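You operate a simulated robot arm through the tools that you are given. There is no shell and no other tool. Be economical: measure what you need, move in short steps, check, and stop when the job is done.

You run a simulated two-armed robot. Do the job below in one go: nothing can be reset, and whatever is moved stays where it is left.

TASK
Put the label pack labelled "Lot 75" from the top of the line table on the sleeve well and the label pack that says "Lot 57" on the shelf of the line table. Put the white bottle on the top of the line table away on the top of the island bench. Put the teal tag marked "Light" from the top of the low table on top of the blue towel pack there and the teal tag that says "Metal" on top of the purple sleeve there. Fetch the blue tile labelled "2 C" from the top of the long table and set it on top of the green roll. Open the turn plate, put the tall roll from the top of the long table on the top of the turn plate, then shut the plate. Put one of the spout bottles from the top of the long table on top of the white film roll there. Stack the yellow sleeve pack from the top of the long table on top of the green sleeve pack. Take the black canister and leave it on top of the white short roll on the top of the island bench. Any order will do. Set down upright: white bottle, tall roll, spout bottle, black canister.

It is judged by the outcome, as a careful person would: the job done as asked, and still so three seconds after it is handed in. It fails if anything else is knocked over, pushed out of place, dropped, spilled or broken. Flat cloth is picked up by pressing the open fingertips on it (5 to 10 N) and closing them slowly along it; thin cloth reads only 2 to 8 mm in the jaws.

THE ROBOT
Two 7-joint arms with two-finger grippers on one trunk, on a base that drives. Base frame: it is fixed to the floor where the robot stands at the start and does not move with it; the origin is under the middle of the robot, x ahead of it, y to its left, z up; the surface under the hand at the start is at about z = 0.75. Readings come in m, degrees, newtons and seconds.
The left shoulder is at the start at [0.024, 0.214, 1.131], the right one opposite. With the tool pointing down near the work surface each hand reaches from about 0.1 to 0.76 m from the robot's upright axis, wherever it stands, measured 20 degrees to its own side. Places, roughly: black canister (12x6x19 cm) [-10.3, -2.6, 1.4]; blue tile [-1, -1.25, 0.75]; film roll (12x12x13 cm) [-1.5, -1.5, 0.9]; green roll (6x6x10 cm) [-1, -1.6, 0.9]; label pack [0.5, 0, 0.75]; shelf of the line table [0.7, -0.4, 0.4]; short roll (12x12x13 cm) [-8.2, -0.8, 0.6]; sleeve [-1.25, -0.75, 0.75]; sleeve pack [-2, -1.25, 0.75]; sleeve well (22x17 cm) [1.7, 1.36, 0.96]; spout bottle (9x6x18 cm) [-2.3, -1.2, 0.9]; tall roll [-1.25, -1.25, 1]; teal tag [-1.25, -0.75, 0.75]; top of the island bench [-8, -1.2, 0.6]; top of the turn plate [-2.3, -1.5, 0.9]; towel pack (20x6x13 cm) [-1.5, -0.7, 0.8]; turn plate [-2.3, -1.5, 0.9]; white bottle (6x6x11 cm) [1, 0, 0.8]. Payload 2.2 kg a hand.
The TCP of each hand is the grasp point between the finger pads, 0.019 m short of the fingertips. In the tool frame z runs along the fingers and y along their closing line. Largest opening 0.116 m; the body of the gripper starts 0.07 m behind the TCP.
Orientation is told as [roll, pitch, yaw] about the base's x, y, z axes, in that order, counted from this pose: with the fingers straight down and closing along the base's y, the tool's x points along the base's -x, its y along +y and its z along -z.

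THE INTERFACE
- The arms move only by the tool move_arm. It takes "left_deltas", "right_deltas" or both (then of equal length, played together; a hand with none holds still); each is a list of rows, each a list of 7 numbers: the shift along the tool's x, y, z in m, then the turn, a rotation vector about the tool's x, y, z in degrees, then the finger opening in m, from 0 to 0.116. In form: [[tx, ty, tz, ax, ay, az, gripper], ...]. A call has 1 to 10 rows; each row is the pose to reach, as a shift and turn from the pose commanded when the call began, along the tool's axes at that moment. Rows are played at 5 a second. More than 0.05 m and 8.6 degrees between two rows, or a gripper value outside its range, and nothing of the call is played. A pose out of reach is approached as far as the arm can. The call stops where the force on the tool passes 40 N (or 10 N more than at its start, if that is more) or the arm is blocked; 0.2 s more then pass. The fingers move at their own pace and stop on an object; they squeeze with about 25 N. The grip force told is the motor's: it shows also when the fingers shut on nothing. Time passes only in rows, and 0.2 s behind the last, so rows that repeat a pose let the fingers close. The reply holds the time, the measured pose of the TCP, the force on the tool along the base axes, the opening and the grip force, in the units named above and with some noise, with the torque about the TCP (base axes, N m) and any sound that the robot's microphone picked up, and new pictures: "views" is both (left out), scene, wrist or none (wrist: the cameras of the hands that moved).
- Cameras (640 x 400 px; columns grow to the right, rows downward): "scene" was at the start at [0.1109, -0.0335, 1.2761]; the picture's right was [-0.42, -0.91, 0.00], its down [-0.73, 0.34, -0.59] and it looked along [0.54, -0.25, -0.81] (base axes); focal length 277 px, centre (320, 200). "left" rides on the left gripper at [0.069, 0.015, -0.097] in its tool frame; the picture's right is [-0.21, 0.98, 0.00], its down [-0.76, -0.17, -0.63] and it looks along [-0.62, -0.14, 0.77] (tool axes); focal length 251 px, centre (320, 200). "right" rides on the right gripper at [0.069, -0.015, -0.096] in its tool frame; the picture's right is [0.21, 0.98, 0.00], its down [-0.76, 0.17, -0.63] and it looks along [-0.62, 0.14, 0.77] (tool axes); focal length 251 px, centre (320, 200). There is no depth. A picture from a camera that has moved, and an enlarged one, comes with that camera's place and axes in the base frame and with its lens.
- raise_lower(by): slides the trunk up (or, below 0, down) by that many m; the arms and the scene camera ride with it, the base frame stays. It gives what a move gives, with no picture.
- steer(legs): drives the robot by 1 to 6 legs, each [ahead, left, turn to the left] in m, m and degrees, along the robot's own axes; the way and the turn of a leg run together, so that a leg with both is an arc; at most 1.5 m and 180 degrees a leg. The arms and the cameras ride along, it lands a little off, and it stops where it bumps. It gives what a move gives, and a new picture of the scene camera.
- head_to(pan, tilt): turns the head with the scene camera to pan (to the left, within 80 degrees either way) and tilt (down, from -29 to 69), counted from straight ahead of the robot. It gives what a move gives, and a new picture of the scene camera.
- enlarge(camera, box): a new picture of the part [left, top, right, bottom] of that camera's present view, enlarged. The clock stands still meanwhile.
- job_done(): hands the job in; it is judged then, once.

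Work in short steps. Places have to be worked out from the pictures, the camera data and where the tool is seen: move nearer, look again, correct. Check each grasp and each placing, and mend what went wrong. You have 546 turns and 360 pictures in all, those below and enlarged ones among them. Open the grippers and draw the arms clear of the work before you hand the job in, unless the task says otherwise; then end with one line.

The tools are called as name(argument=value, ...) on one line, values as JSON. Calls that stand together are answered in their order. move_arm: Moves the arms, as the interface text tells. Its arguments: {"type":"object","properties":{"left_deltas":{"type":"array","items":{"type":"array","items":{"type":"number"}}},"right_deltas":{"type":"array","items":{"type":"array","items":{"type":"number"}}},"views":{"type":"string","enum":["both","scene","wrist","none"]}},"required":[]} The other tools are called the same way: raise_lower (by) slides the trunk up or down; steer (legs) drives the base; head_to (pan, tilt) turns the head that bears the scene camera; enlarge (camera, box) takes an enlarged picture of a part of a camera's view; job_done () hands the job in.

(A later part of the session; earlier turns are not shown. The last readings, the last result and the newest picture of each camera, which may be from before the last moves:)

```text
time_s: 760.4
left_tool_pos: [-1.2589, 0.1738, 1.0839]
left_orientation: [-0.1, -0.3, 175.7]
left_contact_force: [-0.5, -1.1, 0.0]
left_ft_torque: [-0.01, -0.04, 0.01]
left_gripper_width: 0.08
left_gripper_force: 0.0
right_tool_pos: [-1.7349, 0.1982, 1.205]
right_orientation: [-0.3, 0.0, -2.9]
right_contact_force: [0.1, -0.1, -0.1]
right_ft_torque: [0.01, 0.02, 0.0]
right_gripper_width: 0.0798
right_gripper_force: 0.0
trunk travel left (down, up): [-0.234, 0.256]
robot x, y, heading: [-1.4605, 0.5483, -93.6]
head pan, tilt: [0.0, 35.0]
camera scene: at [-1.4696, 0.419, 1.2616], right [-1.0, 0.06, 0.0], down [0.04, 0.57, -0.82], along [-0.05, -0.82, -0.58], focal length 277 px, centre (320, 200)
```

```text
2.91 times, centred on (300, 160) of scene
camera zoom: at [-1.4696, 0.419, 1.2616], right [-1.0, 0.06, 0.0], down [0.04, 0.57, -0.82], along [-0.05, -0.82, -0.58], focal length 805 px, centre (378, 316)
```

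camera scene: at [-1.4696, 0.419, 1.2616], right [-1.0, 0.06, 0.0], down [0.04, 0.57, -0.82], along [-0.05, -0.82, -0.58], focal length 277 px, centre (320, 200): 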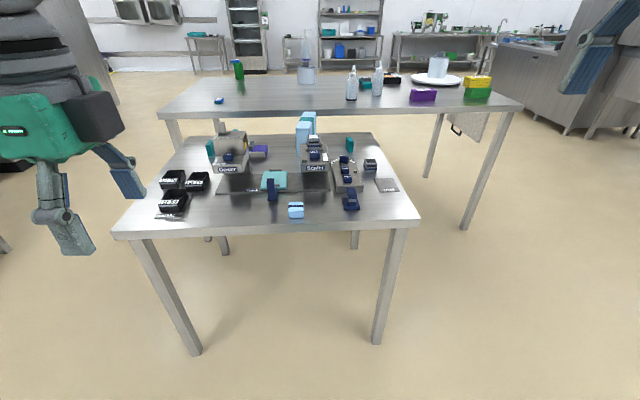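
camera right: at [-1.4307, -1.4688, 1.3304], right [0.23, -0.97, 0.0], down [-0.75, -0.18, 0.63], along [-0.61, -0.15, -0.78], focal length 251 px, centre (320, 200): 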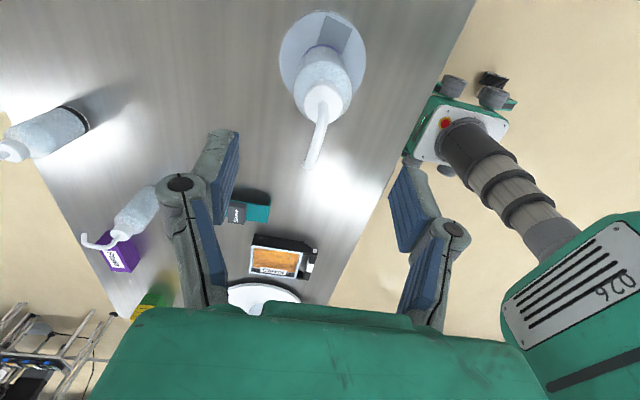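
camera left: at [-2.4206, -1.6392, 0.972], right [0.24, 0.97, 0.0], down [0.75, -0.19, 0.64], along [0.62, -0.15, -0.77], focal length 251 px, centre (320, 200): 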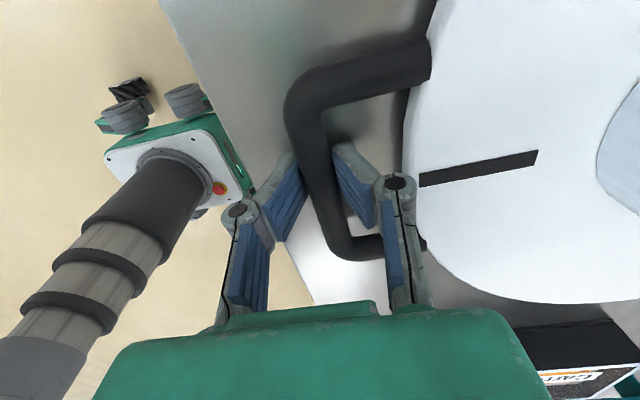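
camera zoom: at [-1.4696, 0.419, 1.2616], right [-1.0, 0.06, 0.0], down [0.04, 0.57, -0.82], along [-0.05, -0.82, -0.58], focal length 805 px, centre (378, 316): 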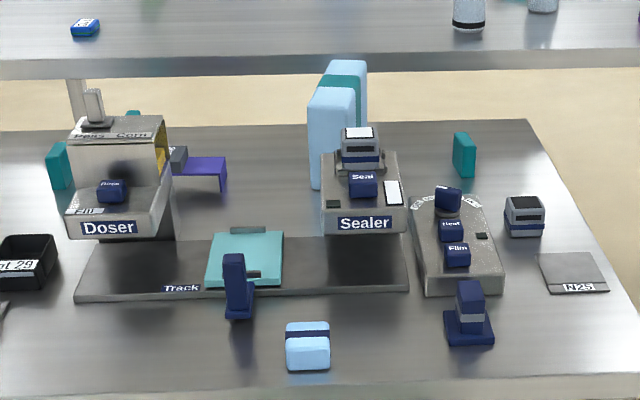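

Tag labels face elsewhere. Move to the west side to read them.

raise_lower(by=-0.1)

steer(legs=[[0.1, -0.5, 0], [0.1, -0.5, 0], [0, 0, 75]])

head_to(pan=-10, tilt=28)

enlarge(camera="scene", box=[180, 60, 480, 240])

```text
time_s: 761.7
left_tool_pos: [-1.2589, 0.1732, 0.9837]
left_orientation: [-0.2, -0.3, 175.6]
left_contact_force: [-0.4, 0.9, -0.2]
left_ft_torque: [-0.01, 0.03, 0.03]
left_gripper_width: 0.0801
left_gripper_force: 0.1
right_tool_pos: [-1.7334, 0.1986, 1.1053]
right_orientation: [-0.2, 0.1, -2.9]
right_contact_force: [-1.1, -0.3, 0.9]
right_ft_torque: [-0.02, -0.01, -0.03]
right_gripper_width: 0.0801
right_gripper_force: 0.0
trunk travel left (down, up): [-0.134, 0.356]
robot x, y, heading: [-1.4616, 0.5531, -93.4]
head pan, tilt: [0.0, 35.0]
```

```text
time_s: 770.5
left_tool_pos: [-2.0515, 0.5107, 0.9826]
left_orientation: [0.0, -0.8, -110.8]
left_contact_force: [-0.6, 0.5, -0.6]
left_ft_torque: [-0.04, 0.02, -0.02]
left_gripper_width: 0.0801
left_gripper_force: 0.0
right_tool_pos: [-2.2115, 0.0643, 1.1076]
right_orientation: [-0.4, 0.6, 70.6]
right_contact_force: [0.4, 1.4, 0.4]
right_ft_torque: [-0.06, 0.02, -0.02]
right_gripper_width: 0.0802
right_gripper_force: 0.0
trunk travel left (down, up): [-0.134, 0.356]
robot x, y, heading: [-2.4788, 0.4158, -20.5]
head pan, tilt: [0.0, 35.0]
camera scene: at [-2.3469, 0.3827, 1.1615], right [-0.34, -0.94, 0.01], down [-0.54, 0.19, -0.82], along [0.77, -0.29, -0.58], focal length 277 px, centre (320, 200)
```

scene: 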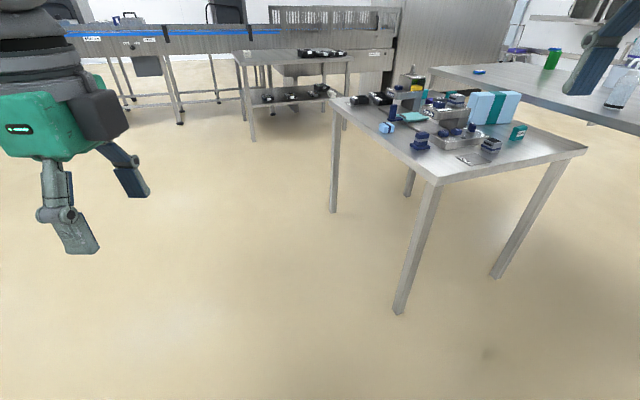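

```text
time_s: 771.2
left_tool_pos: [-2.0538, 0.5142, 0.9811]
left_orientation: [-0.2, -0.7, -110.8]
left_contact_force: [1.0, 0.7, -0.2]
left_ft_torque: [-0.07, 0.01, -0.03]
left_gripper_width: 0.0801
left_gripper_force: 0.1
right_tool_pos: [-2.2132, 0.0677, 1.109]
right_orientation: [-0.5, 0.8, 70.7]
right_contact_force: [0.7, -0.1, 0.7]
right_ft_torque: [-0.09, 0.04, 0.01]
right_gripper_width: 0.0801
right_gripper_force: 0.0
trunk travel left (down, up): [-0.134, 0.356]
robot x, y, heading: [-2.4737, 0.4162, -19.7]
head pan, tilt: [-10.0, 28.0]
camera scene: at [-2.3497, 0.37, 1.1727], right [-0.5, -0.87, 0.01], down [-0.41, 0.22, -0.88], along [0.76, -0.45, -0.47], focal length 277 px, centre (320, 200)
```

scene: 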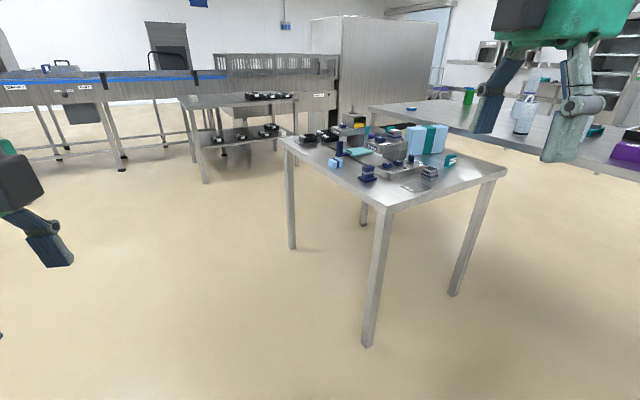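

```text
2.13 times, centred on (330, 150) of scene
camera zoom: at [-2.3497, 0.37, 1.1727], right [-0.5, -0.87, 0.01], down [-0.41, 0.22, -0.88], along [0.76, -0.45, -0.47], focal length 590 px, centre (299, 307)
```

zoom: 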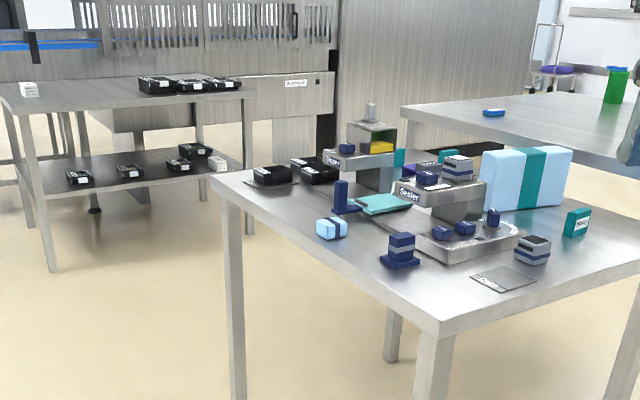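

enlarge(camera="scene", box=[380, 110, 480, 190])

```text
5.00 times, centred on (430, 150) of scene
camera zoom: at [-2.3497, 0.37, 1.1727], right [-0.5, -0.87, 0.01], down [-0.41, 0.22, -0.88], along [0.76, -0.45, -0.47], focal length 1383 px, centre (-230, 450)
```

zoom: 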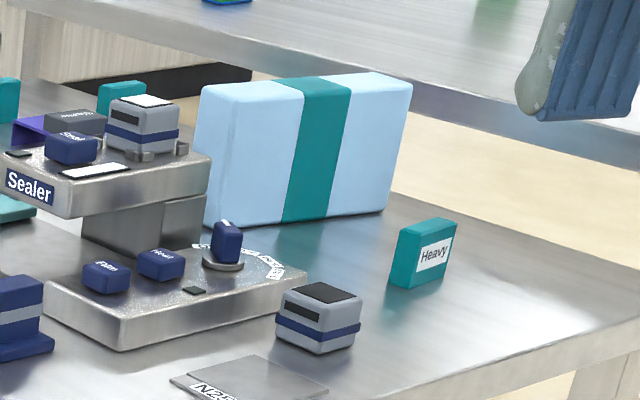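

This one is "Heavy". The others are near the Doser; go to the east side.

steer(legs=[[0, 0, 20], [1.1, 0.1, 0], [1.1, 0, 0], [0, 0, -90], [0.9, 0, 0]])

```text
time_s: 791.5
left_tool_pos: [-0.118, -0.7993, 0.9838]
left_orientation: [-0.2, -0.1, 176.4]
left_contact_force: [-0.9, 1.3, -0.1]
left_ft_torque: [0.05, 0.01, -0.01]
left_gripper_width: 0.08
left_gripper_force: 0.0
right_tool_pos: [-0.5931, -0.7791, 1.1054]
right_orientation: [-0.4, -0.1, -2.2]
right_contact_force: [0.3, -0.2, 0.2]
right_ft_torque: [0.0, -0.03, 0.01]
right_gripper_width: 0.08
right_gripper_force: 0.0
trunk travel left (down, up): [-0.134, 0.356]
robot x, y, heading: [-0.3224, -0.4234, -92.7]
head pan, tilt: [-10.0, 28.0]
camera scene: at [-0.3441, -0.5576, 1.1725], right [-0.97, 0.22, 0.0], down [0.11, 0.46, -0.88], along [-0.2, -0.86, -0.47], focal length 277 px, centre (320, 200)
```

scene: 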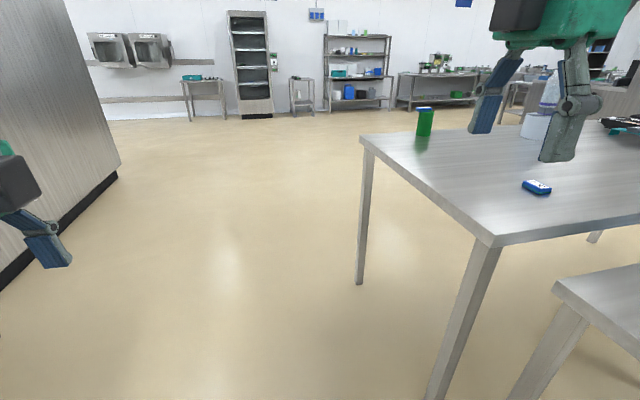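

steer(legs=[[0, 0, -87.3]])

head_to(pan=10, tilt=35)

enlarge(camera="scene", box=[180, 60, 480, 240])

```text
time_s: 795.7
left_tool_pos: [-0.6891, -0.6381, 0.982]
left_orientation: [-0.3, -0.1, 87.5]
left_contact_force: [0.6, 0.5, -0.1]
left_ft_torque: [0.05, -0.01, 0.02]
left_gripper_width: 0.0798
left_gripper_force: 0.1
right_tool_pos: [-0.6775, -0.1627, 1.1056]
right_orientation: [-0.5, 0.0, -91.1]
right_contact_force: [-0.2, -0.5, 0.7]
right_ft_torque: [0.02, -0.03, 0.03]
right_gripper_width: 0.0801
right_gripper_force: 0.0
trunk travel left (down, up): [-0.134, 0.356]
robot x, y, heading: [-0.3227, -0.4264, 178.7]
head pan, tilt: [-10.0, 28.0]
camera scene: at [-0.4508, -0.4069, 1.1726], right [0.2, 0.98, 0.0], down [0.46, -0.1, -0.88], along [-0.86, 0.18, -0.47], focal length 277 px, centre (320, 200)
```

scene: 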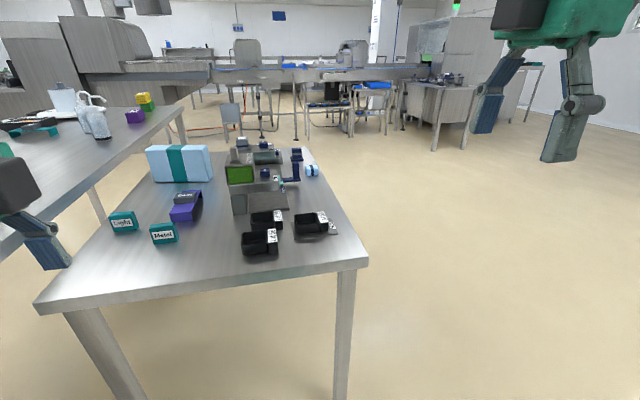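

```text
time_s: 796.5
left_tool_pos: [-0.6874, -0.6384, 0.9805]
left_orientation: [-0.7, 0.0, 87.5]
left_contact_force: [-0.5, 0.2, -0.5]
left_ft_torque: [-0.01, -0.02, 0.01]
left_gripper_width: 0.0799
left_gripper_force: 0.1
right_tool_pos: [-0.6771, -0.1624, 1.1064]
right_orientation: [-0.6, -0.1, -91.2]
right_contact_force: [0.0, -0.3, -0.2]
right_ft_torque: [0.0, 0.0, 0.04]
right_gripper_width: 0.08
right_gripper_force: 0.0
trunk travel left (down, up): [-0.134, 0.356]
robot x, y, heading: [-0.3223, -0.4233, 178.3]
head pan, tilt: [10.0, 35.0]
camera scene: at [-0.4486, -0.4382, 1.1616], right [-0.14, 0.99, 0.0], down [0.57, 0.08, -0.82], along [-0.81, -0.12, -0.58], focal length 277 px, centre (320, 200)
```

scene: 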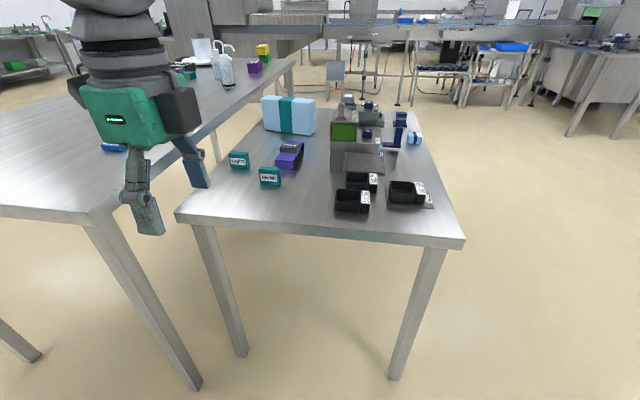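

```text
2.13 times, centred on (330, 150) of scene
camera zoom: at [-0.4486, -0.4382, 1.1616], right [-0.14, 0.99, 0.0], down [0.57, 0.08, -0.82], along [-0.81, -0.12, -0.58], focal length 590 px, centre (299, 307)
```

zoom: 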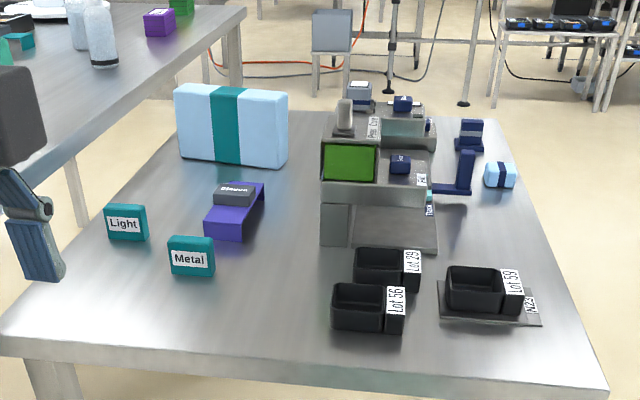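

"Light" at ≈(−1.159,−0.794), "Metal" at ≈(−1.078,−0.674), towel-pack top z≈0.88 at ≈(−1.49,−0.705), purple sleeve ≈(−1.24,−0.64). Raise the trunk and drive closer.

raise_lower(by=0.12)

steer(legs=[[0.38, 0, 1.5]])

head_to(pan=20, tilt=45)

```text
time_s: 798.0
left_tool_pos: [-0.6875, -0.6388, 1.1011]
left_orientation: [-0.6, -0.1, 87.5]
left_contact_force: [0.3, 0.1, -0.2]
left_ft_torque: [-0.01, 0.02, 0.0]
left_gripper_width: 0.0804
left_gripper_force: 0.1
right_tool_pos: [-0.6757, -0.1632, 1.2269]
right_orientation: [-0.7, 0.1, -91.1]
right_contact_force: [-0.5, -0.4, 0.2]
right_ft_torque: [-0.01, -0.02, -0.02]
right_gripper_width: 0.08
right_gripper_force: 0.1
trunk travel left (down, up): [-0.254, 0.236]
robot x, y, heading: [-0.3201, -0.4249, 178.4]
head pan, tilt: [10.0, 35.0]
```

```text
time_s: 800.4
left_tool_pos: [-1.0465, -0.6177, 1.111]
left_orientation: [0.0, 0.4, 87.9]
left_contact_force: [-0.3, 0.2, 0.6]
left_ft_torque: [-0.05, 0.05, -0.01]
left_gripper_width: 0.0802
left_gripper_force: 0.0
right_tool_pos: [-1.0393, -0.14, 1.2282]
right_orientation: [-0.7, -0.8, -90.5]
right_contact_force: [0.5, 0.1, -0.3]
right_ft_torque: [-0.12, 0.03, 0.01]
right_gripper_width: 0.08
right_gripper_force: 0.0
trunk travel left (down, up): [-0.254, 0.236]
robot x, y, heading: [-0.6885, -0.4137, 178.7]
head pan, tilt: [10.0, 35.0]
camera scene: at [-0.8082, -0.4335, 1.287], right [-0.15, 0.99, 0.01], down [0.56, 0.09, -0.82], along [-0.81, -0.12, -0.57], focal length 277 px, centre (320, 200)
```

scene: 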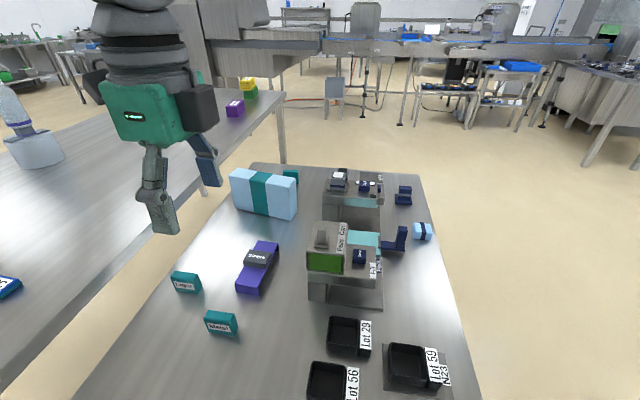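

```text
time_s: 801.2
left_tool_pos: [-1.0479, -0.6135, 1.1067]
left_orientation: [-0.4, 0.5, 87.8]
left_contact_force: [0.2, 0.4, -0.4]
left_ft_torque: [0.01, 0.02, 0.0]
left_gripper_width: 0.0799
left_gripper_force: 0.1
right_tool_pos: [-1.0428, -0.1368, 1.2212]
right_orientation: [0.0, -0.9, -90.7]
right_contact_force: [-1.1, 0.7, 0.0]
right_ft_torque: [-0.03, -0.01, -0.02]
right_gripper_width: 0.0798
right_gripper_force: 0.0
trunk travel left (down, up): [-0.254, 0.236]
robot x, y, heading: [-0.6831, -0.4155, 178.6]
head pan, tilt: [20.0, 45.0]
camera scene: at [-0.8015, -0.4555, 1.2689], right [-0.32, 0.95, 0.01], down [0.67, 0.24, -0.7], along [-0.67, -0.22, -0.71], focal length 277 px, centre (320, 200)
```

scene: 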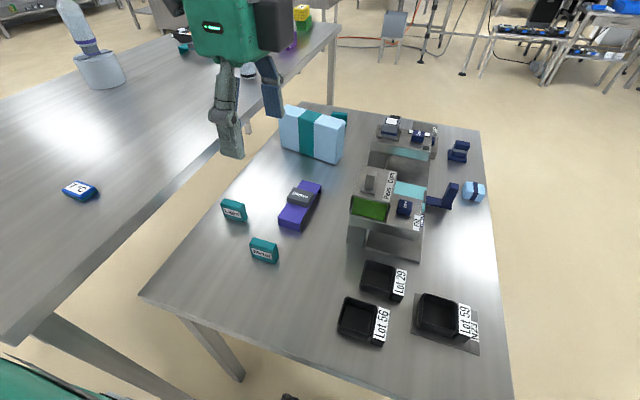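

Move the left hand above the "Metal" tag.

move_arm(left_deltas=[[0.015, 0.009, 0.03, 0, 0, 0, 0.06], [0.03, 0.018, 0.06, 0, 0, 0, 0.06], [0.045, 0.028, 0.09, 0, 0, 0, 0.06], [0.061, 0.037, 0.125, 0, 0, 0, 0.06], [0.061, 0.037, 0.145, 0, 0, 0, 0.06]])

```text
time_s: 802.4
left_tool_pos: [-1.086, -0.6733, 0.9641]
left_orientation: [-0.3, 0.8, 88.0]
left_contact_force: [0.4, -0.9, 0.4]
left_ft_torque: [0.03, 0.02, 0.01]
left_gripper_width: 0.06
left_gripper_force: 0.1
right_tool_pos: [-1.0428, -0.1341, 1.2195]
right_orientation: [0.1, -1.1, -90.5]
right_contact_force: [-0.7, 0.0, -0.6]
right_ft_torque: [0.03, 0.03, -0.04]
right_gripper_width: 0.0801
right_gripper_force: 0.1
trunk travel left (down, up): [-0.254, 0.236]
robot x, y, heading: [-0.6849, -0.4111, 178.9]
head pan, tilt: [20.0, 45.0]
camera scene: at [-0.8014, -0.4556, 1.2691], right [-0.32, 0.95, 0.01], down [0.67, 0.24, -0.7], along [-0.67, -0.22, -0.71], focal length 277 px, centre (320, 200)
camera left: at [-1.1052, -0.7406, 1.0619], right [-0.97, 0.25, -0.01], down [0.19, 0.76, 0.62], along [0.16, 0.6, -0.78], focal length 251 px, centre (320, 200)
```

scene: 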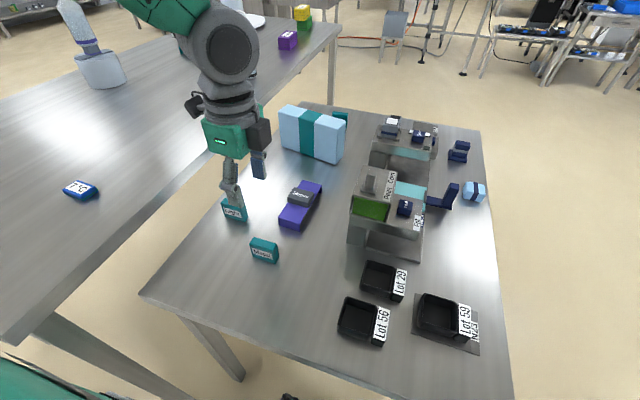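
left: 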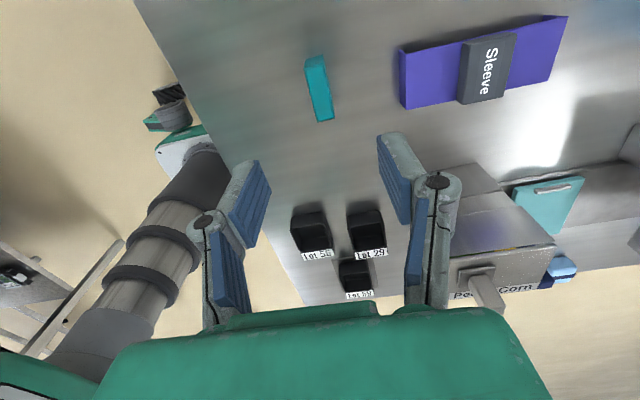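

"Metal" tag: top centre (−1.087,−0.675), along y. Descend and grip across its thickness.

move_arm(left_deltas=[[0, 0, 0.04, 0, 0, -2, 0.06], [0.001, 0.0, 0.08, 0, 0, -2, 0.06], [0.001, 0.0, 0.12, 0, 0, -2, 0.06], [0.001, 0.0, 0.16, 0, 0, -2, 0.06], [0.001, 0.0, 0.178, 0, 0, -2, 0.06], [0.001, 0.0, 0.178, 0, 0, -2, 0.03], [0.001, 0.0, 0.178, 0, 0, -2, 0.012], [0.001, 0.0, 0.178, 0, 0, -2, 0.012]], views="wrist")

```text
time_s: 804.2
left_tool_pos: [-1.0869, -0.677, 0.784]
left_orientation: [-0.4, 0.8, 89.9]
left_contact_force: [-0.7, -0.5, 0.5]
left_ft_torque: [0.03, 0.0, -0.03]
left_gripper_width: 0.0192
left_gripper_force: 24.8
right_tool_pos: [-1.0431, -0.1348, 1.2192]
right_orientation: [0.1, -1.1, -90.5]
right_contact_force: [-0.2, 0.9, -0.3]
right_ft_torque: [-0.04, -0.02, -0.03]
right_gripper_width: 0.0803
right_gripper_force: 0.2
trunk travel left (down, up): [-0.254, 0.236]
robot x, y, heading: [-0.6875, -0.4111, 178.6]
head pan, tilt: [20.0, 45.0]
camera left: at [-1.1023, -0.7443, 0.8824], right [-0.98, 0.22, -0.01], down [0.16, 0.76, 0.62], along [0.14, 0.61, -0.78], focal length 251 px, centre (320, 200)
```

left: 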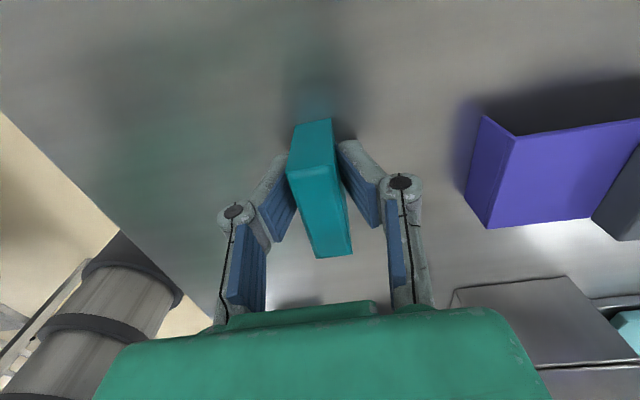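

Gripped. Lift and carry it over the sleeve's centre (≈(−1.237,−0.659)).

move_arm(left_deltas=[[0, 0, -0.04, 0, 0, 0, 0.012], [0, 0, -0.08, 0, 0, 0, 0.012], [0, 0, -0.12, 0, 0, 0, 0.012], [-0.005, 0.04, -0.14, 0, 0, 0, 0.012], [-0.01, 0.08, -0.14, 0, 0, 0, 0.012], [-0.015, 0.12, -0.14, 0, 0, 0, 0.012], [-0.018, 0.15, -0.14, 0, 0, 0, 0.012], [-0.018, 0.15, -0.14, 0, 0, 0, 0.012]])

enlarge(camera="scene", box=[200, 80, 360, 240])

```text
time_s: 806.0
left_tool_pos: [-1.2333, -0.6574, 0.9252]
left_orientation: [-0.2, 0.7, 89.9]
left_contact_force: [0.3, 1.0, -1.0]
left_ft_torque: [0.02, 0.01, 0.01]
left_gripper_width: 0.0192
left_gripper_force: 25.2
right_tool_pos: [-1.042, -0.1357, 1.2188]
right_orientation: [0.3, -1.0, -90.5]
right_contact_force: [0.2, 0.2, -0.2]
right_ft_torque: [0.01, 0.03, -0.02]
right_gripper_width: 0.0799
right_gripper_force: 0.1
trunk travel left (down, up): [-0.254, 0.236]
robot x, y, heading: [-0.6862, -0.4178, 178.8]
head pan, tilt: [20.0, 45.0]
camera scene: at [-0.801, -0.4558, 1.2691], right [-0.32, 0.95, 0.01], down [0.67, 0.24, -0.7], along [-0.67, -0.22, -0.71], focal length 277 px, centre (320, 200)
camera left: at [-1.2497, -0.7252, 1.0232], right [-0.98, 0.22, -0.01], down [0.17, 0.76, 0.62], along [0.14, 0.61, -0.78], focal length 251 px, centre (320, 200)
```

scene: 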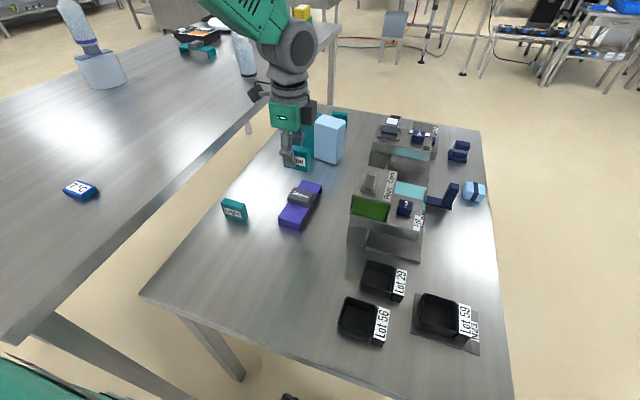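
left: 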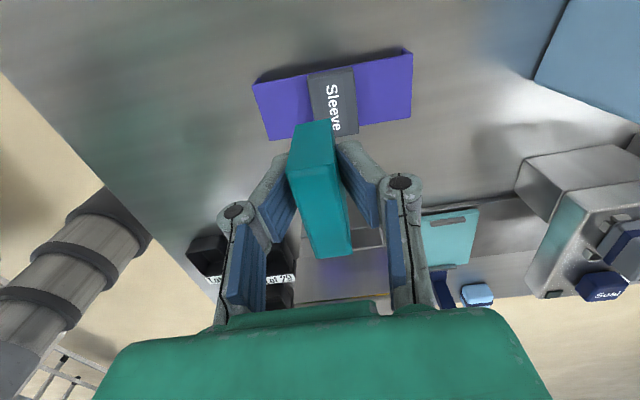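

```text
2.50 times, centred on (280, 160) of scene
camera zoom: at [-0.801, -0.4558, 1.2691], right [-0.32, 0.95, 0.01], down [0.67, 0.24, -0.7], along [-0.67, -0.22, -0.71], focal length 691 px, centre (420, 300)
```

zoom: 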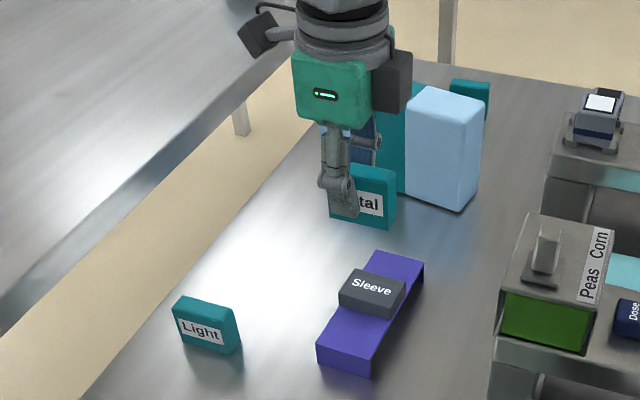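

Sleeve's block top centre ≈(−1.245,−0.652,0.804). Adjust and lower.

move_arm(left_deltas=[[-0.002, 0.006, 0.02, 0, 0, 0, 0.012], [-0.003, 0.012, 0.045, 0, 0, 0, 0.012], [-0.003, 0.012, 0.07, 0, 0, 0, 0.012], [-0.003, 0.012, 0.077, 0, 0, 0, 0.012]])

enlarge(camera="scene", box=[240, 120, 360, 240])

```text
time_s: 807.0
left_tool_pos: [-1.2465, -0.6558, 0.8464]
left_orientation: [-0.2, 0.8, 89.8]
left_contact_force: [0.5, 0.0, 0.4]
left_ft_torque: [-0.01, 0.01, 0.02]
left_gripper_width: 0.0191
left_gripper_force: 24.9
right_tool_pos: [-1.0435, -0.1355, 1.2183]
right_orientation: [0.2, -0.9, -90.6]
right_contact_force: [0.8, -1.0, -0.5]
right_ft_torque: [-0.02, 0.02, 0.01]
right_gripper_width: 0.0798
right_gripper_force: 0.1
trunk travel left (down, up): [-0.254, 0.236]
robot x, y, heading: [-0.6876, -0.4104, 178.8]
head pan, tilt: [20.0, 45.0]
camera scene: at [-0.8021, -0.4557, 1.2689], right [-0.32, 0.95, 0.01], down [0.67, 0.24, -0.7], along [-0.67, -0.22, -0.71], focal length 277 px, centre (320, 200)
camera left: at [-1.2623, -0.7229, 0.9446], right [-0.98, 0.22, -0.01], down [0.17, 0.76, 0.62], along [0.14, 0.61, -0.78], focal length 251 px, centre (320, 200)
```

scene: 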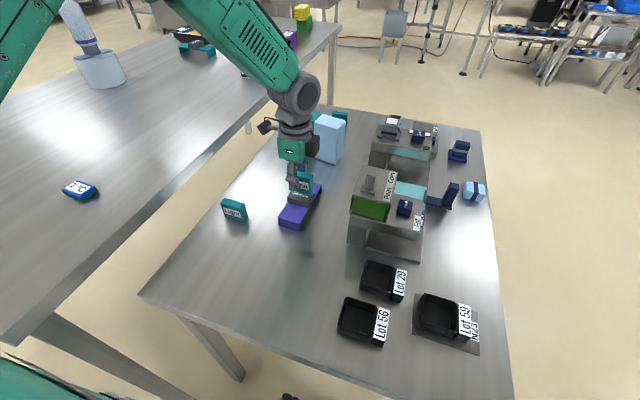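
left: 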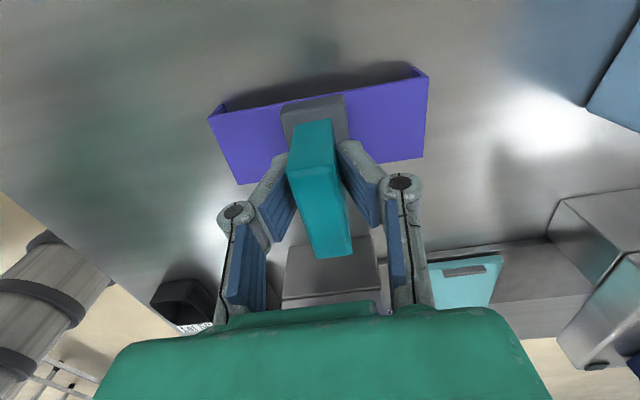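

```text
3.33 times, centred on (300, 180) of scene
camera zoom: at [-0.8021, -0.4557, 1.2689], right [-0.32, 0.95, 0.01], down [0.67, 0.24, -0.7], along [-0.67, -0.22, -0.71], focal length 922 px, centre (387, 267)
```

zoom: 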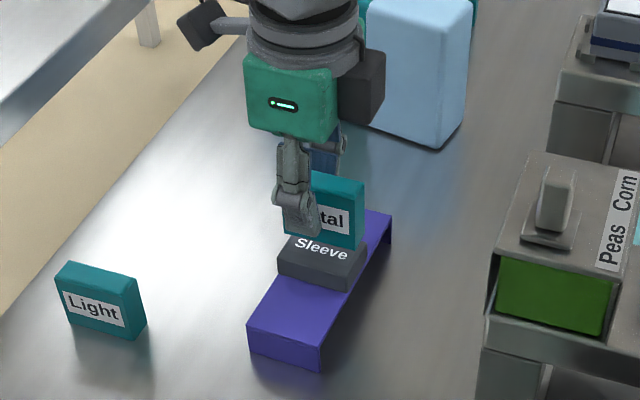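

move_arm(left_deltas=[[0, 0, 0.004, 0, 0, 0, 0.012], [0, 0, 0.008, 0, 0, 0, 0.012], [0, 0, 0.011, 0, 0, 0, 0.012]], views="none")

```text
time_s: 807.8
left_tool_pos: [-1.2474, -0.655, 0.8372]
left_orientation: [-0.3, 0.8, 89.9]
left_contact_force: [-0.5, -0.6, -0.3]
left_ft_torque: [0.02, 0.0, 0.01]
left_gripper_width: 0.0196
left_gripper_force: 24.4
right_tool_pos: [-1.0431, -0.134, 1.2195]
right_orientation: [0.3, -1.1, -90.5]
right_contact_force: [0.0, -0.7, 0.3]
right_ft_torque: [0.0, 0.0, 0.0]
right_gripper_width: 0.0798
right_gripper_force: 0.1
trunk travel left (down, up): [-0.254, 0.236]
robot x, y, heading: [-0.6835, -0.4114, 178.8]
head pan, tilt: [20.0, 45.0]
```

move_arm(left_deltas=[[0, 0, 0.004, 0, 0, 0, 0.012], [0, 0, 0.008, 0, 0, 0, 0.012]], views="none")

```text
time_s: 808.4
left_tool_pos: [-1.2468, -0.6547, 0.8317]
left_orientation: [0.1, 0.8, 89.9]
left_contact_force: [4.0, -4.0, 21.2]
left_ft_torque: [-0.03, -0.06, -0.03]
left_gripper_width: 0.0197
left_gripper_force: 25.1
right_tool_pos: [-1.0409, -0.1344, 1.2206]
right_orientation: [-0.1, -1.0, -90.5]
right_contact_force: [-0.2, 0.5, 0.1]
right_ft_torque: [0.02, -0.01, 0.02]
right_gripper_width: 0.08
right_gripper_force: 0.1
trunk travel left (down, up): [-0.254, 0.236]
robot x, y, heading: [-0.6855, -0.4141, 178.7]
head pan, tilt: [20.0, 45.0]
```

Contact. Ease and release, then rise.

move_arm(left_deltas=[[0, 0, -0.003, 0, 0, 0, 0.012], [0, 0, -0.003, 0, 0, 0, 0.03], [0, 0, -0.003, 0, 0, 0, 0.05], [0, 0, -0.003, 0, 0, 0, 0.05], [0, 0, -0.04, 0, 0, 0, 0.05], [0, 0, -0.08, 0, 0, 0, 0.05], [0, 0, -0.12, 0, 0, 0, 0.06]], views="none")

enlarge(camera="scene", box=[200, 120, 360, 240])

```text
time_s: 810.0
left_tool_pos: [-1.2477, -0.6528, 0.9473]
left_orientation: [-0.2, 0.7, 90.0]
left_contact_force: [-0.6, -0.1, 0.0]
left_ft_torque: [0.01, -0.01, -0.04]
left_gripper_width: 0.0601
left_gripper_force: 0.2
right_tool_pos: [-1.0417, -0.1341, 1.2189]
right_orientation: [0.1, -1.1, -90.5]
right_contact_force: [-0.7, -0.5, 0.1]
right_ft_torque: [0.02, 0.03, 0.01]
right_gripper_width: 0.0798
right_gripper_force: 0.1
trunk travel left (down, up): [-0.254, 0.236]
robot x, y, heading: [-0.6887, -0.412, 178.7]
head pan, tilt: [20.0, 45.0]
```

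```text
3.33 times, centred on (280, 180) of scene
camera zoom: at [-0.801, -0.4549, 1.2691], right [-0.32, 0.95, 0.01], down [0.67, 0.24, -0.7], along [-0.67, -0.22, -0.71], focal length 922 px, centre (453, 267)
```

zoom: 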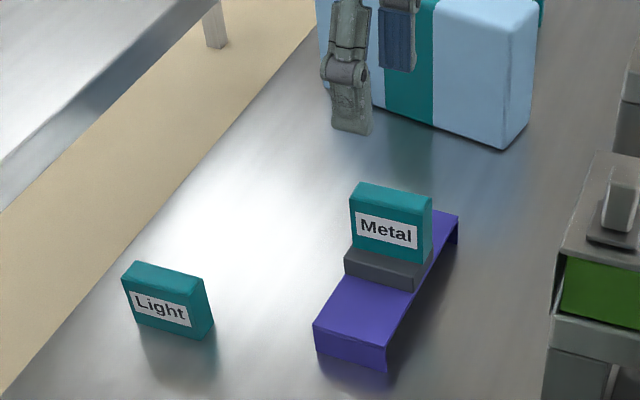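

"Metal" stands on the sleeve. Now move above the "Light" tag.

move_arm(left_deltas=[[0.035, -0.02, 0, 0, 0, 0, 0.06], [0.07, -0.042, 0, 0, 0, 0, 0.06], [0.105, -0.063, 0, 0, 0, 0, 0.06], [0.137, -0.083, 0, 0, 0, 0, 0.06]], views="wrist")

```text
time_s: 811.0
left_tool_pos: [-1.1655, -0.7903, 0.9492]
left_orientation: [-0.2, 0.7, 89.9]
left_contact_force: [0.7, 0.0, 0.7]
left_ft_torque: [0.01, 0.03, 0.01]
left_gripper_width: 0.0601
left_gripper_force: 0.1
right_tool_pos: [-1.0416, -0.1354, 1.22]
right_orientation: [0.0, -1.1, -90.4]
right_contact_force: [0.1, -0.8, 0.5]
right_ft_torque: [0.03, 0.02, -0.02]
right_gripper_width: 0.0801
right_gripper_force: 0.0
trunk travel left (down, up): [-0.254, 0.236]
robot x, y, heading: [-0.6886, -0.4128, 178.6]
head pan, tilt: [20.0, 45.0]
camera left: at [-1.1802, -0.858, 1.0473], right [-0.98, 0.22, -0.01], down [0.17, 0.76, 0.62], along [0.14, 0.61, -0.78], focal length 251 px, centre (320, 200)
```

left: 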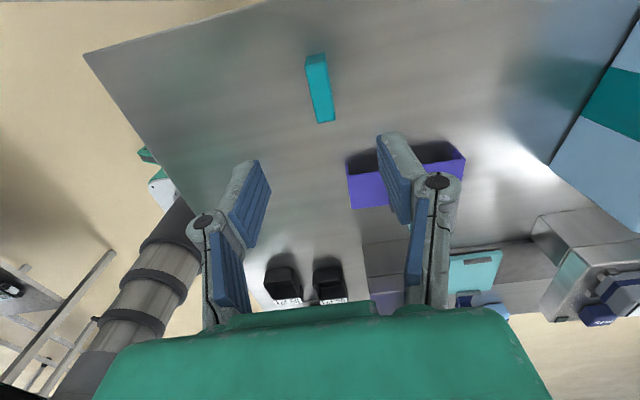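

Aligned; descend and grip "Light".

move_arm(left_deltas=[[0.003, -0.001, 0.04, 0, 0, 0, 0.06], [0.003, -0.001, 0.08, 0, 0, 0, 0.06], [0.003, -0.001, 0.12, 0, 0, 0, 0.06], [0.003, -0.001, 0.15, 0, 0, 0, 0.06], [0.003, -0.001, 0.165, 0, 0, 0, 0.06], [0.003, -0.001, 0.165, 0, 0, 0, 0.03], [0.003, -0.001, 0.165, 0, 0, 0, 0.012], [0.003, -0.001, 0.165, 0, 0, 0, 0.012]], views="wrist")

```text
time_s: 812.8
left_tool_pos: [-1.1646, -0.7931, 0.7852]
left_orientation: [-0.4, 0.8, 89.8]
left_contact_force: [0.3, 0.1, -0.8]
left_ft_torque: [0.03, 0.0, 0.0]
left_gripper_width: 0.0193
left_gripper_force: 24.7
right_tool_pos: [-1.0425, -0.1352, 1.2187]
right_orientation: [0.3, -1.1, -90.4]
right_contact_force: [-0.2, 0.4, -0.6]
right_ft_torque: [-0.02, -0.01, -0.04]
right_gripper_width: 0.0801
right_gripper_force: 0.1
trunk travel left (down, up): [-0.254, 0.236]
robot x, y, heading: [-0.6908, -0.4078, 179.0]
head pan, tilt: [20.0, 45.0]
camera left: at [-1.1801, -0.8619, 0.8836], right [-0.98, 0.22, -0.01], down [0.16, 0.76, 0.62], along [0.14, 0.61, -0.78], focal length 251 px, centre (320, 200)
```

left: 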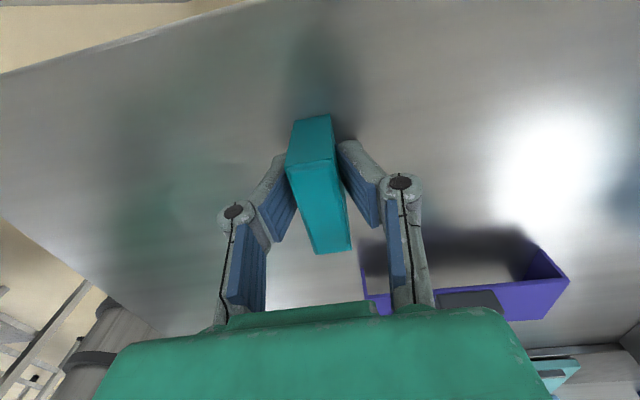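

Gripped. Lift and extend toward the towel pack.

move_arm(left_deltas=[[0, 0, -0.045, 0, 0, 0, 0.012], [0, 0, -0.09, 0, 0, 0, 0.012], [0, 0, -0.135, 0, 0, 0, 0.012], [0, 0, -0.18, 0, 0, 0, 0.012], [-0.01, 0.03, -0.21, 0, 0, 0, 0.012], [-0.02, 0.07, -0.22, 0, 0, 0, 0.012], [-0.035, 0.11, -0.22, 0, 0, 0, 0.012], [-0.05, 0.15, -0.22, 0, 0, 0, 0.012], [-0.065, 0.19, -0.22, 0, 0, 0, 0.012], [-0.08, 0.23, -0.22, 0, 0, 0, 0.012]], views="scene")

```text
time_s: 815.0
left_tool_pos: [-1.3947, -0.7111, 1.0013]
left_orientation: [-0.5, 0.8, 89.8]
left_contact_force: [0.0, -0.1, -0.6]
left_ft_torque: [0.01, -0.03, -0.01]
left_gripper_width: 0.0193
left_gripper_force: 25.1
right_tool_pos: [-1.0452, -0.1347, 1.2163]
right_orientation: [0.6, -1.1, -90.6]
right_contact_force: [-0.9, 0.7, 0.3]
right_ft_torque: [-0.01, -0.05, -0.02]
right_gripper_width: 0.0799
right_gripper_force: 0.1
trunk travel left (down, up): [-0.254, 0.236]
robot x, y, heading: [-0.686, -0.4085, 179.1]
head pan, tilt: [20.0, 45.0]
camera scene: at [-0.8055, -0.4554, 1.2685], right [-0.32, 0.95, 0.01], down [0.67, 0.24, -0.7], along [-0.67, -0.22, -0.71], focal length 277 px, centre (320, 200)
```

scene: 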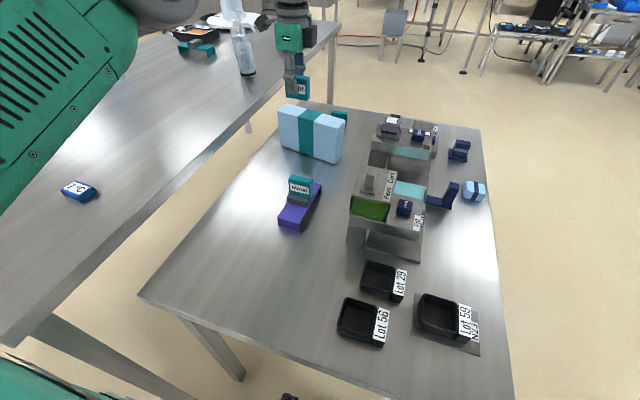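

enlarge(camera="scene", box=[250, 60, 370, 180])

```text
3.33 times, centred on (310, 120) of scene
camera zoom: at [-0.8055, -0.4554, 1.2685], right [-0.32, 0.95, 0.01], down [0.67, 0.24, -0.7], along [-0.67, -0.22, -0.71], focal length 922 px, centre (353, 467)
```

zoom: 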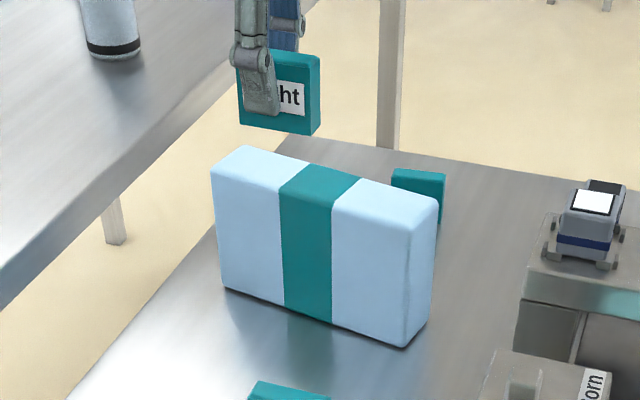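

Towel top centre ≈(−1.481,−0.705,0.88), rotated ~−10°. Drive 0.085 closer, carefully.

steer(legs=[[0.085, 0, 0]])

move_arm(left_deltas=[[0, 0, 0, 0, 0, 3, 0.012], [0, 0, 0, 0, 0, 6, 0.012], [0, 0, 0, 0, 0, 9, 0.012], [0, 0, 0, 0, 0, 9, 0.012], [0, 0, 0, 0, 0, 9, 0.012], [0, 0, 0, 0, 0, 9, 0.012], [0, 0, 0, 0, 0, 9, 0.012]], views="none")

```text
time_s: 816.2
left_tool_pos: [-1.4385, -0.6205, 1.0064]
left_orientation: [-0.1, 1.3, 83.7]
left_contact_force: [0.0, -0.9, -2.0]
left_ft_torque: [0.1, 0.0, 0.0]
left_gripper_width: 0.0193
left_gripper_force: 24.8
right_tool_pos: [-1.0264, -0.082, 1.2089]
right_orientation: [1.2, -1.6, -96.8]
right_contact_force: [-0.6, -1.0, 0.4]
right_ft_torque: [0.07, -0.01, -0.03]
right_gripper_width: 0.08
right_gripper_force: 0.0
trunk travel left (down, up): [-0.254, 0.236]
robot x, y, heading: [-0.7053, -0.4107, 172.4]
head pan, tilt: [20.0, 45.0]
stopped in leg 1: the robot was blocked; the commanded pose is now the measured one
camera scene: at [-0.8259, -0.4278, 1.2669], right [-0.22, 0.98, 0.0], down [0.69, 0.16, -0.7], along [-0.69, -0.15, -0.71], focal length 277 px, centre (320, 200)
```

scene: 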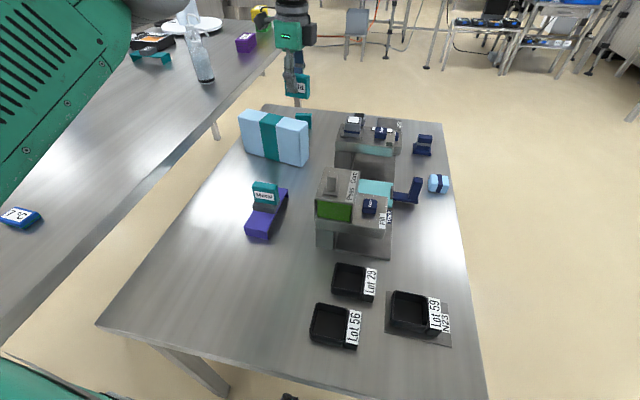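

```text
time_s: 817.8
left_tool_pos: [-1.4366, -0.6108, 1.0091]
left_orientation: [-0.3, 1.8, 74.4]
left_contact_force: [0.0, -0.2, -0.7]
left_ft_torque: [0.04, -0.02, -0.04]
left_gripper_width: 0.0194
left_gripper_force: 25.4
right_tool_pos: [-1.0224, -0.0706, 1.2054]
right_orientation: [1.1, -2.0, -96.8]
right_contact_force: [-0.4, 0.2, -0.7]
right_ft_torque: [0.0, -0.02, -0.01]
right_gripper_width: 0.08
right_gripper_force: 0.0
trunk travel left (down, up): [-0.254, 0.236]
robot x, y, heading: [-0.7038, -0.4033, 172.5]
head pan, tilt: [20.0, 45.0]
```

The right caster met the table leg. Back off slightly, shift left (south) and straighten.

steer(legs=[[-0.08, 0, 0], [0, 0.1, 6.5]])

enlarge(camera="scene", box=[160, 60, 480, 260])

```text
time_s: 819.6
left_tool_pos: [-1.3355, -0.7514, 1.0217]
left_orientation: [-0.6, 4.1, 80.9]
left_contact_force: [-0.6, 3.3, -0.4]
left_ft_torque: [-0.28, -0.13, -0.02]
left_gripper_width: 0.0193
left_gripper_force: 24.4
right_tool_pos: [-0.9909, -0.1635, 1.1919]
right_orientation: [1.5, -4.8, -90.3]
right_contact_force: [0.7, 1.6, 0.8]
right_ft_torque: [-0.18, 0.12, -0.03]
right_gripper_width: 0.0802
right_gripper_force: 0.0
trunk travel left (down, up): [-0.254, 0.236]
robot x, y, heading: [-0.6335, -0.5047, 179.5]
head pan, tilt: [20.0, 45.0]
camera scene: at [-0.7505, -0.4872, 1.2667], right [-0.33, 0.94, -0.04], down [0.67, 0.21, -0.71], along [-0.67, -0.26, -0.7], focal length 277 px, centre (320, 200)
```

scene: 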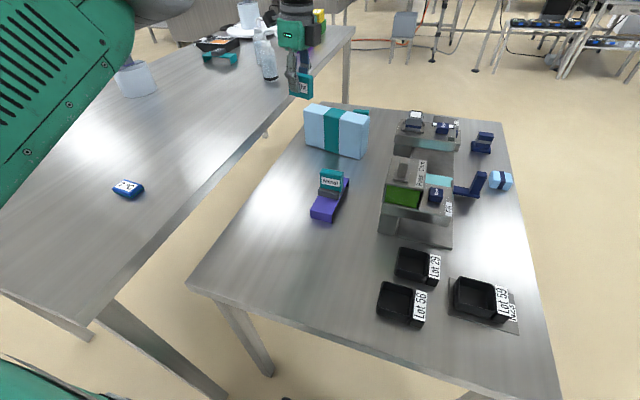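

```text
2.00 times, centred on (320, 160) of scene
camera zoom: at [-0.7505, -0.4872, 1.2667], right [-0.33, 0.94, -0.04], down [0.67, 0.21, -0.71], along [-0.67, -0.26, -0.7], focal length 553 px, centre (320, 280)
```

zoom: 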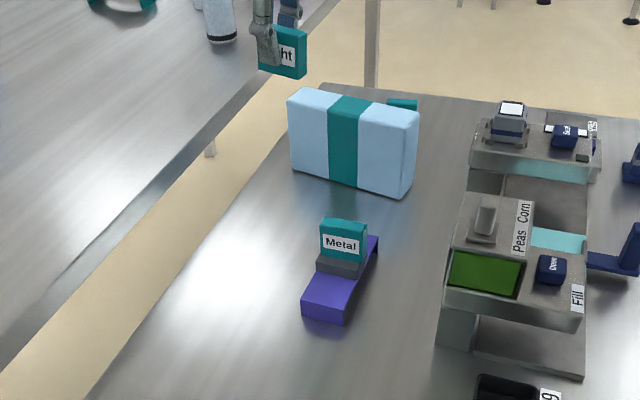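

Drive forward 0.14 between the legs.

steer(legs=[[0.14, 0, 0.5]])

raise_lower(by=0.005)

raise_lower(by=-0.005)

raise_lower(by=0.005)

raise_lower(by=-0.005)

```text
time_s: 821.0
left_tool_pos: [-1.4689, -0.8212, 1.0061]
left_orientation: [-0.1, 0.7, 81.6]
left_contact_force: [-0.1, -1.8, 1.1]
left_ft_torque: [0.13, 0.04, -0.02]
left_gripper_width: 0.0193
left_gripper_force: 25.2
right_tool_pos: [-1.1299, -0.2414, 1.2091]
right_orientation: [1.8, -1.2, -89.7]
right_contact_force: [-0.1, -2.0, 0.7]
right_ft_torque: [0.14, 0.0, 0.0]
right_gripper_width: 0.0801
right_gripper_force: 0.1
trunk travel left (down, up): [-0.254, 0.236]
robot x, y, heading: [-0.7666, -0.5092, 180.0]
head pan, tilt: [20.0, 45.0]
camera scene: at [-0.8883, -0.5688, 1.2656], right [-0.34, 0.94, 0.02], down [0.67, 0.26, -0.7], along [-0.66, -0.22, -0.72], focal length 277 px, centre (320, 200)
```

scene: 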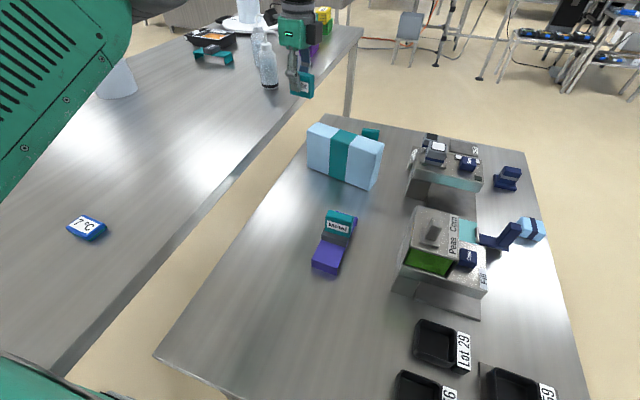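

```text
time_s: 821.5
left_tool_pos: [-1.467, -0.7963, 1.0215]
left_orientation: [-0.2, 2.3, 81.6]
left_contact_force: [0.3, -1.0, -1.1]
left_ft_torque: [0.02, 0.02, -0.01]
left_gripper_width: 0.0195
left_gripper_force: 25.7
right_tool_pos: [-1.1261, -0.2092, 1.2057]
right_orientation: [1.8, -2.7, -89.6]
right_contact_force: [-0.4, -0.5, 0.6]
right_ft_torque: [-0.01, -0.01, -0.02]
right_gripper_width: 0.0801
right_gripper_force: 0.0
trunk travel left (down, up): [-0.259, 0.231]
robot x, y, heading: [-0.7707, -0.5155, 179.7]
head pan, tilt: [20.0, 45.0]
```

```text
time_s: 822.0
left_tool_pos: [-1.4679, -0.7817, 1.0189]
left_orientation: [-0.1, 2.8, 81.4]
left_contact_force: [0.3, 1.6, -0.6]
left_ft_torque: [-0.11, -0.01, -0.02]
left_gripper_width: 0.0192
left_gripper_force: 25.3
right_tool_pos: [-1.1282, -0.1952, 1.1931]
right_orientation: [2.8, -3.4, -89.8]
right_contact_force: [-0.8, 0.6, -0.4]
right_ft_torque: [-0.1, 0.01, -0.02]
right_gripper_width: 0.0799
right_gripper_force: 0.1
trunk travel left (down, up): [-0.254, 0.236]
robot x, y, heading: [-0.7713, -0.5066, 179.9]
head pan, tilt: [20.0, 45.0]
```

```text
time_s: 822.6
left_tool_pos: [-1.4673, -0.825, 1.0145]
left_orientation: [-0.1, 0.9, 81.9]
left_contact_force: [0.1, -2.0, -0.6]
left_ft_torque: [0.08, 0.01, 0.01]
left_gripper_width: 0.019
left_gripper_force: 24.9
right_tool_pos: [-1.1266, -0.2414, 1.2092]
right_orientation: [2.3, -1.4, -89.6]
right_contact_force: [0.9, 0.4, -0.5]
right_ft_torque: [0.04, -0.03, 0.02]
right_gripper_width: 0.0803
right_gripper_force: 0.0
trunk travel left (down, up): [-0.259, 0.231]
robot x, y, heading: [-0.7741, -0.5192, 179.9]
head pan, tilt: [20.0, 45.0]
```

```text
time_s: 823.1
left_tool_pos: [-1.4671, -0.7796, 1.0202]
left_orientation: [-0.2, 2.9, 81.3]
left_contact_force: [-0.7, 1.9, 0.2]
left_ft_torque: [-0.11, -0.03, 0.0]
left_gripper_width: 0.0193
left_gripper_force: 25.0
right_tool_pos: [-1.1266, -0.1914, 1.1959]
right_orientation: [2.1, -3.6, -89.8]
right_contact_force: [-0.4, 0.1, -0.4]
right_ft_torque: [-0.09, 0.0, 0.02]
right_gripper_width: 0.0798
right_gripper_force: 0.0
trunk travel left (down, up): [-0.254, 0.236]
robot x, y, heading: [-0.7704, -0.5099, 179.8]
head pan, tilt: [20.0, 45.0]
```

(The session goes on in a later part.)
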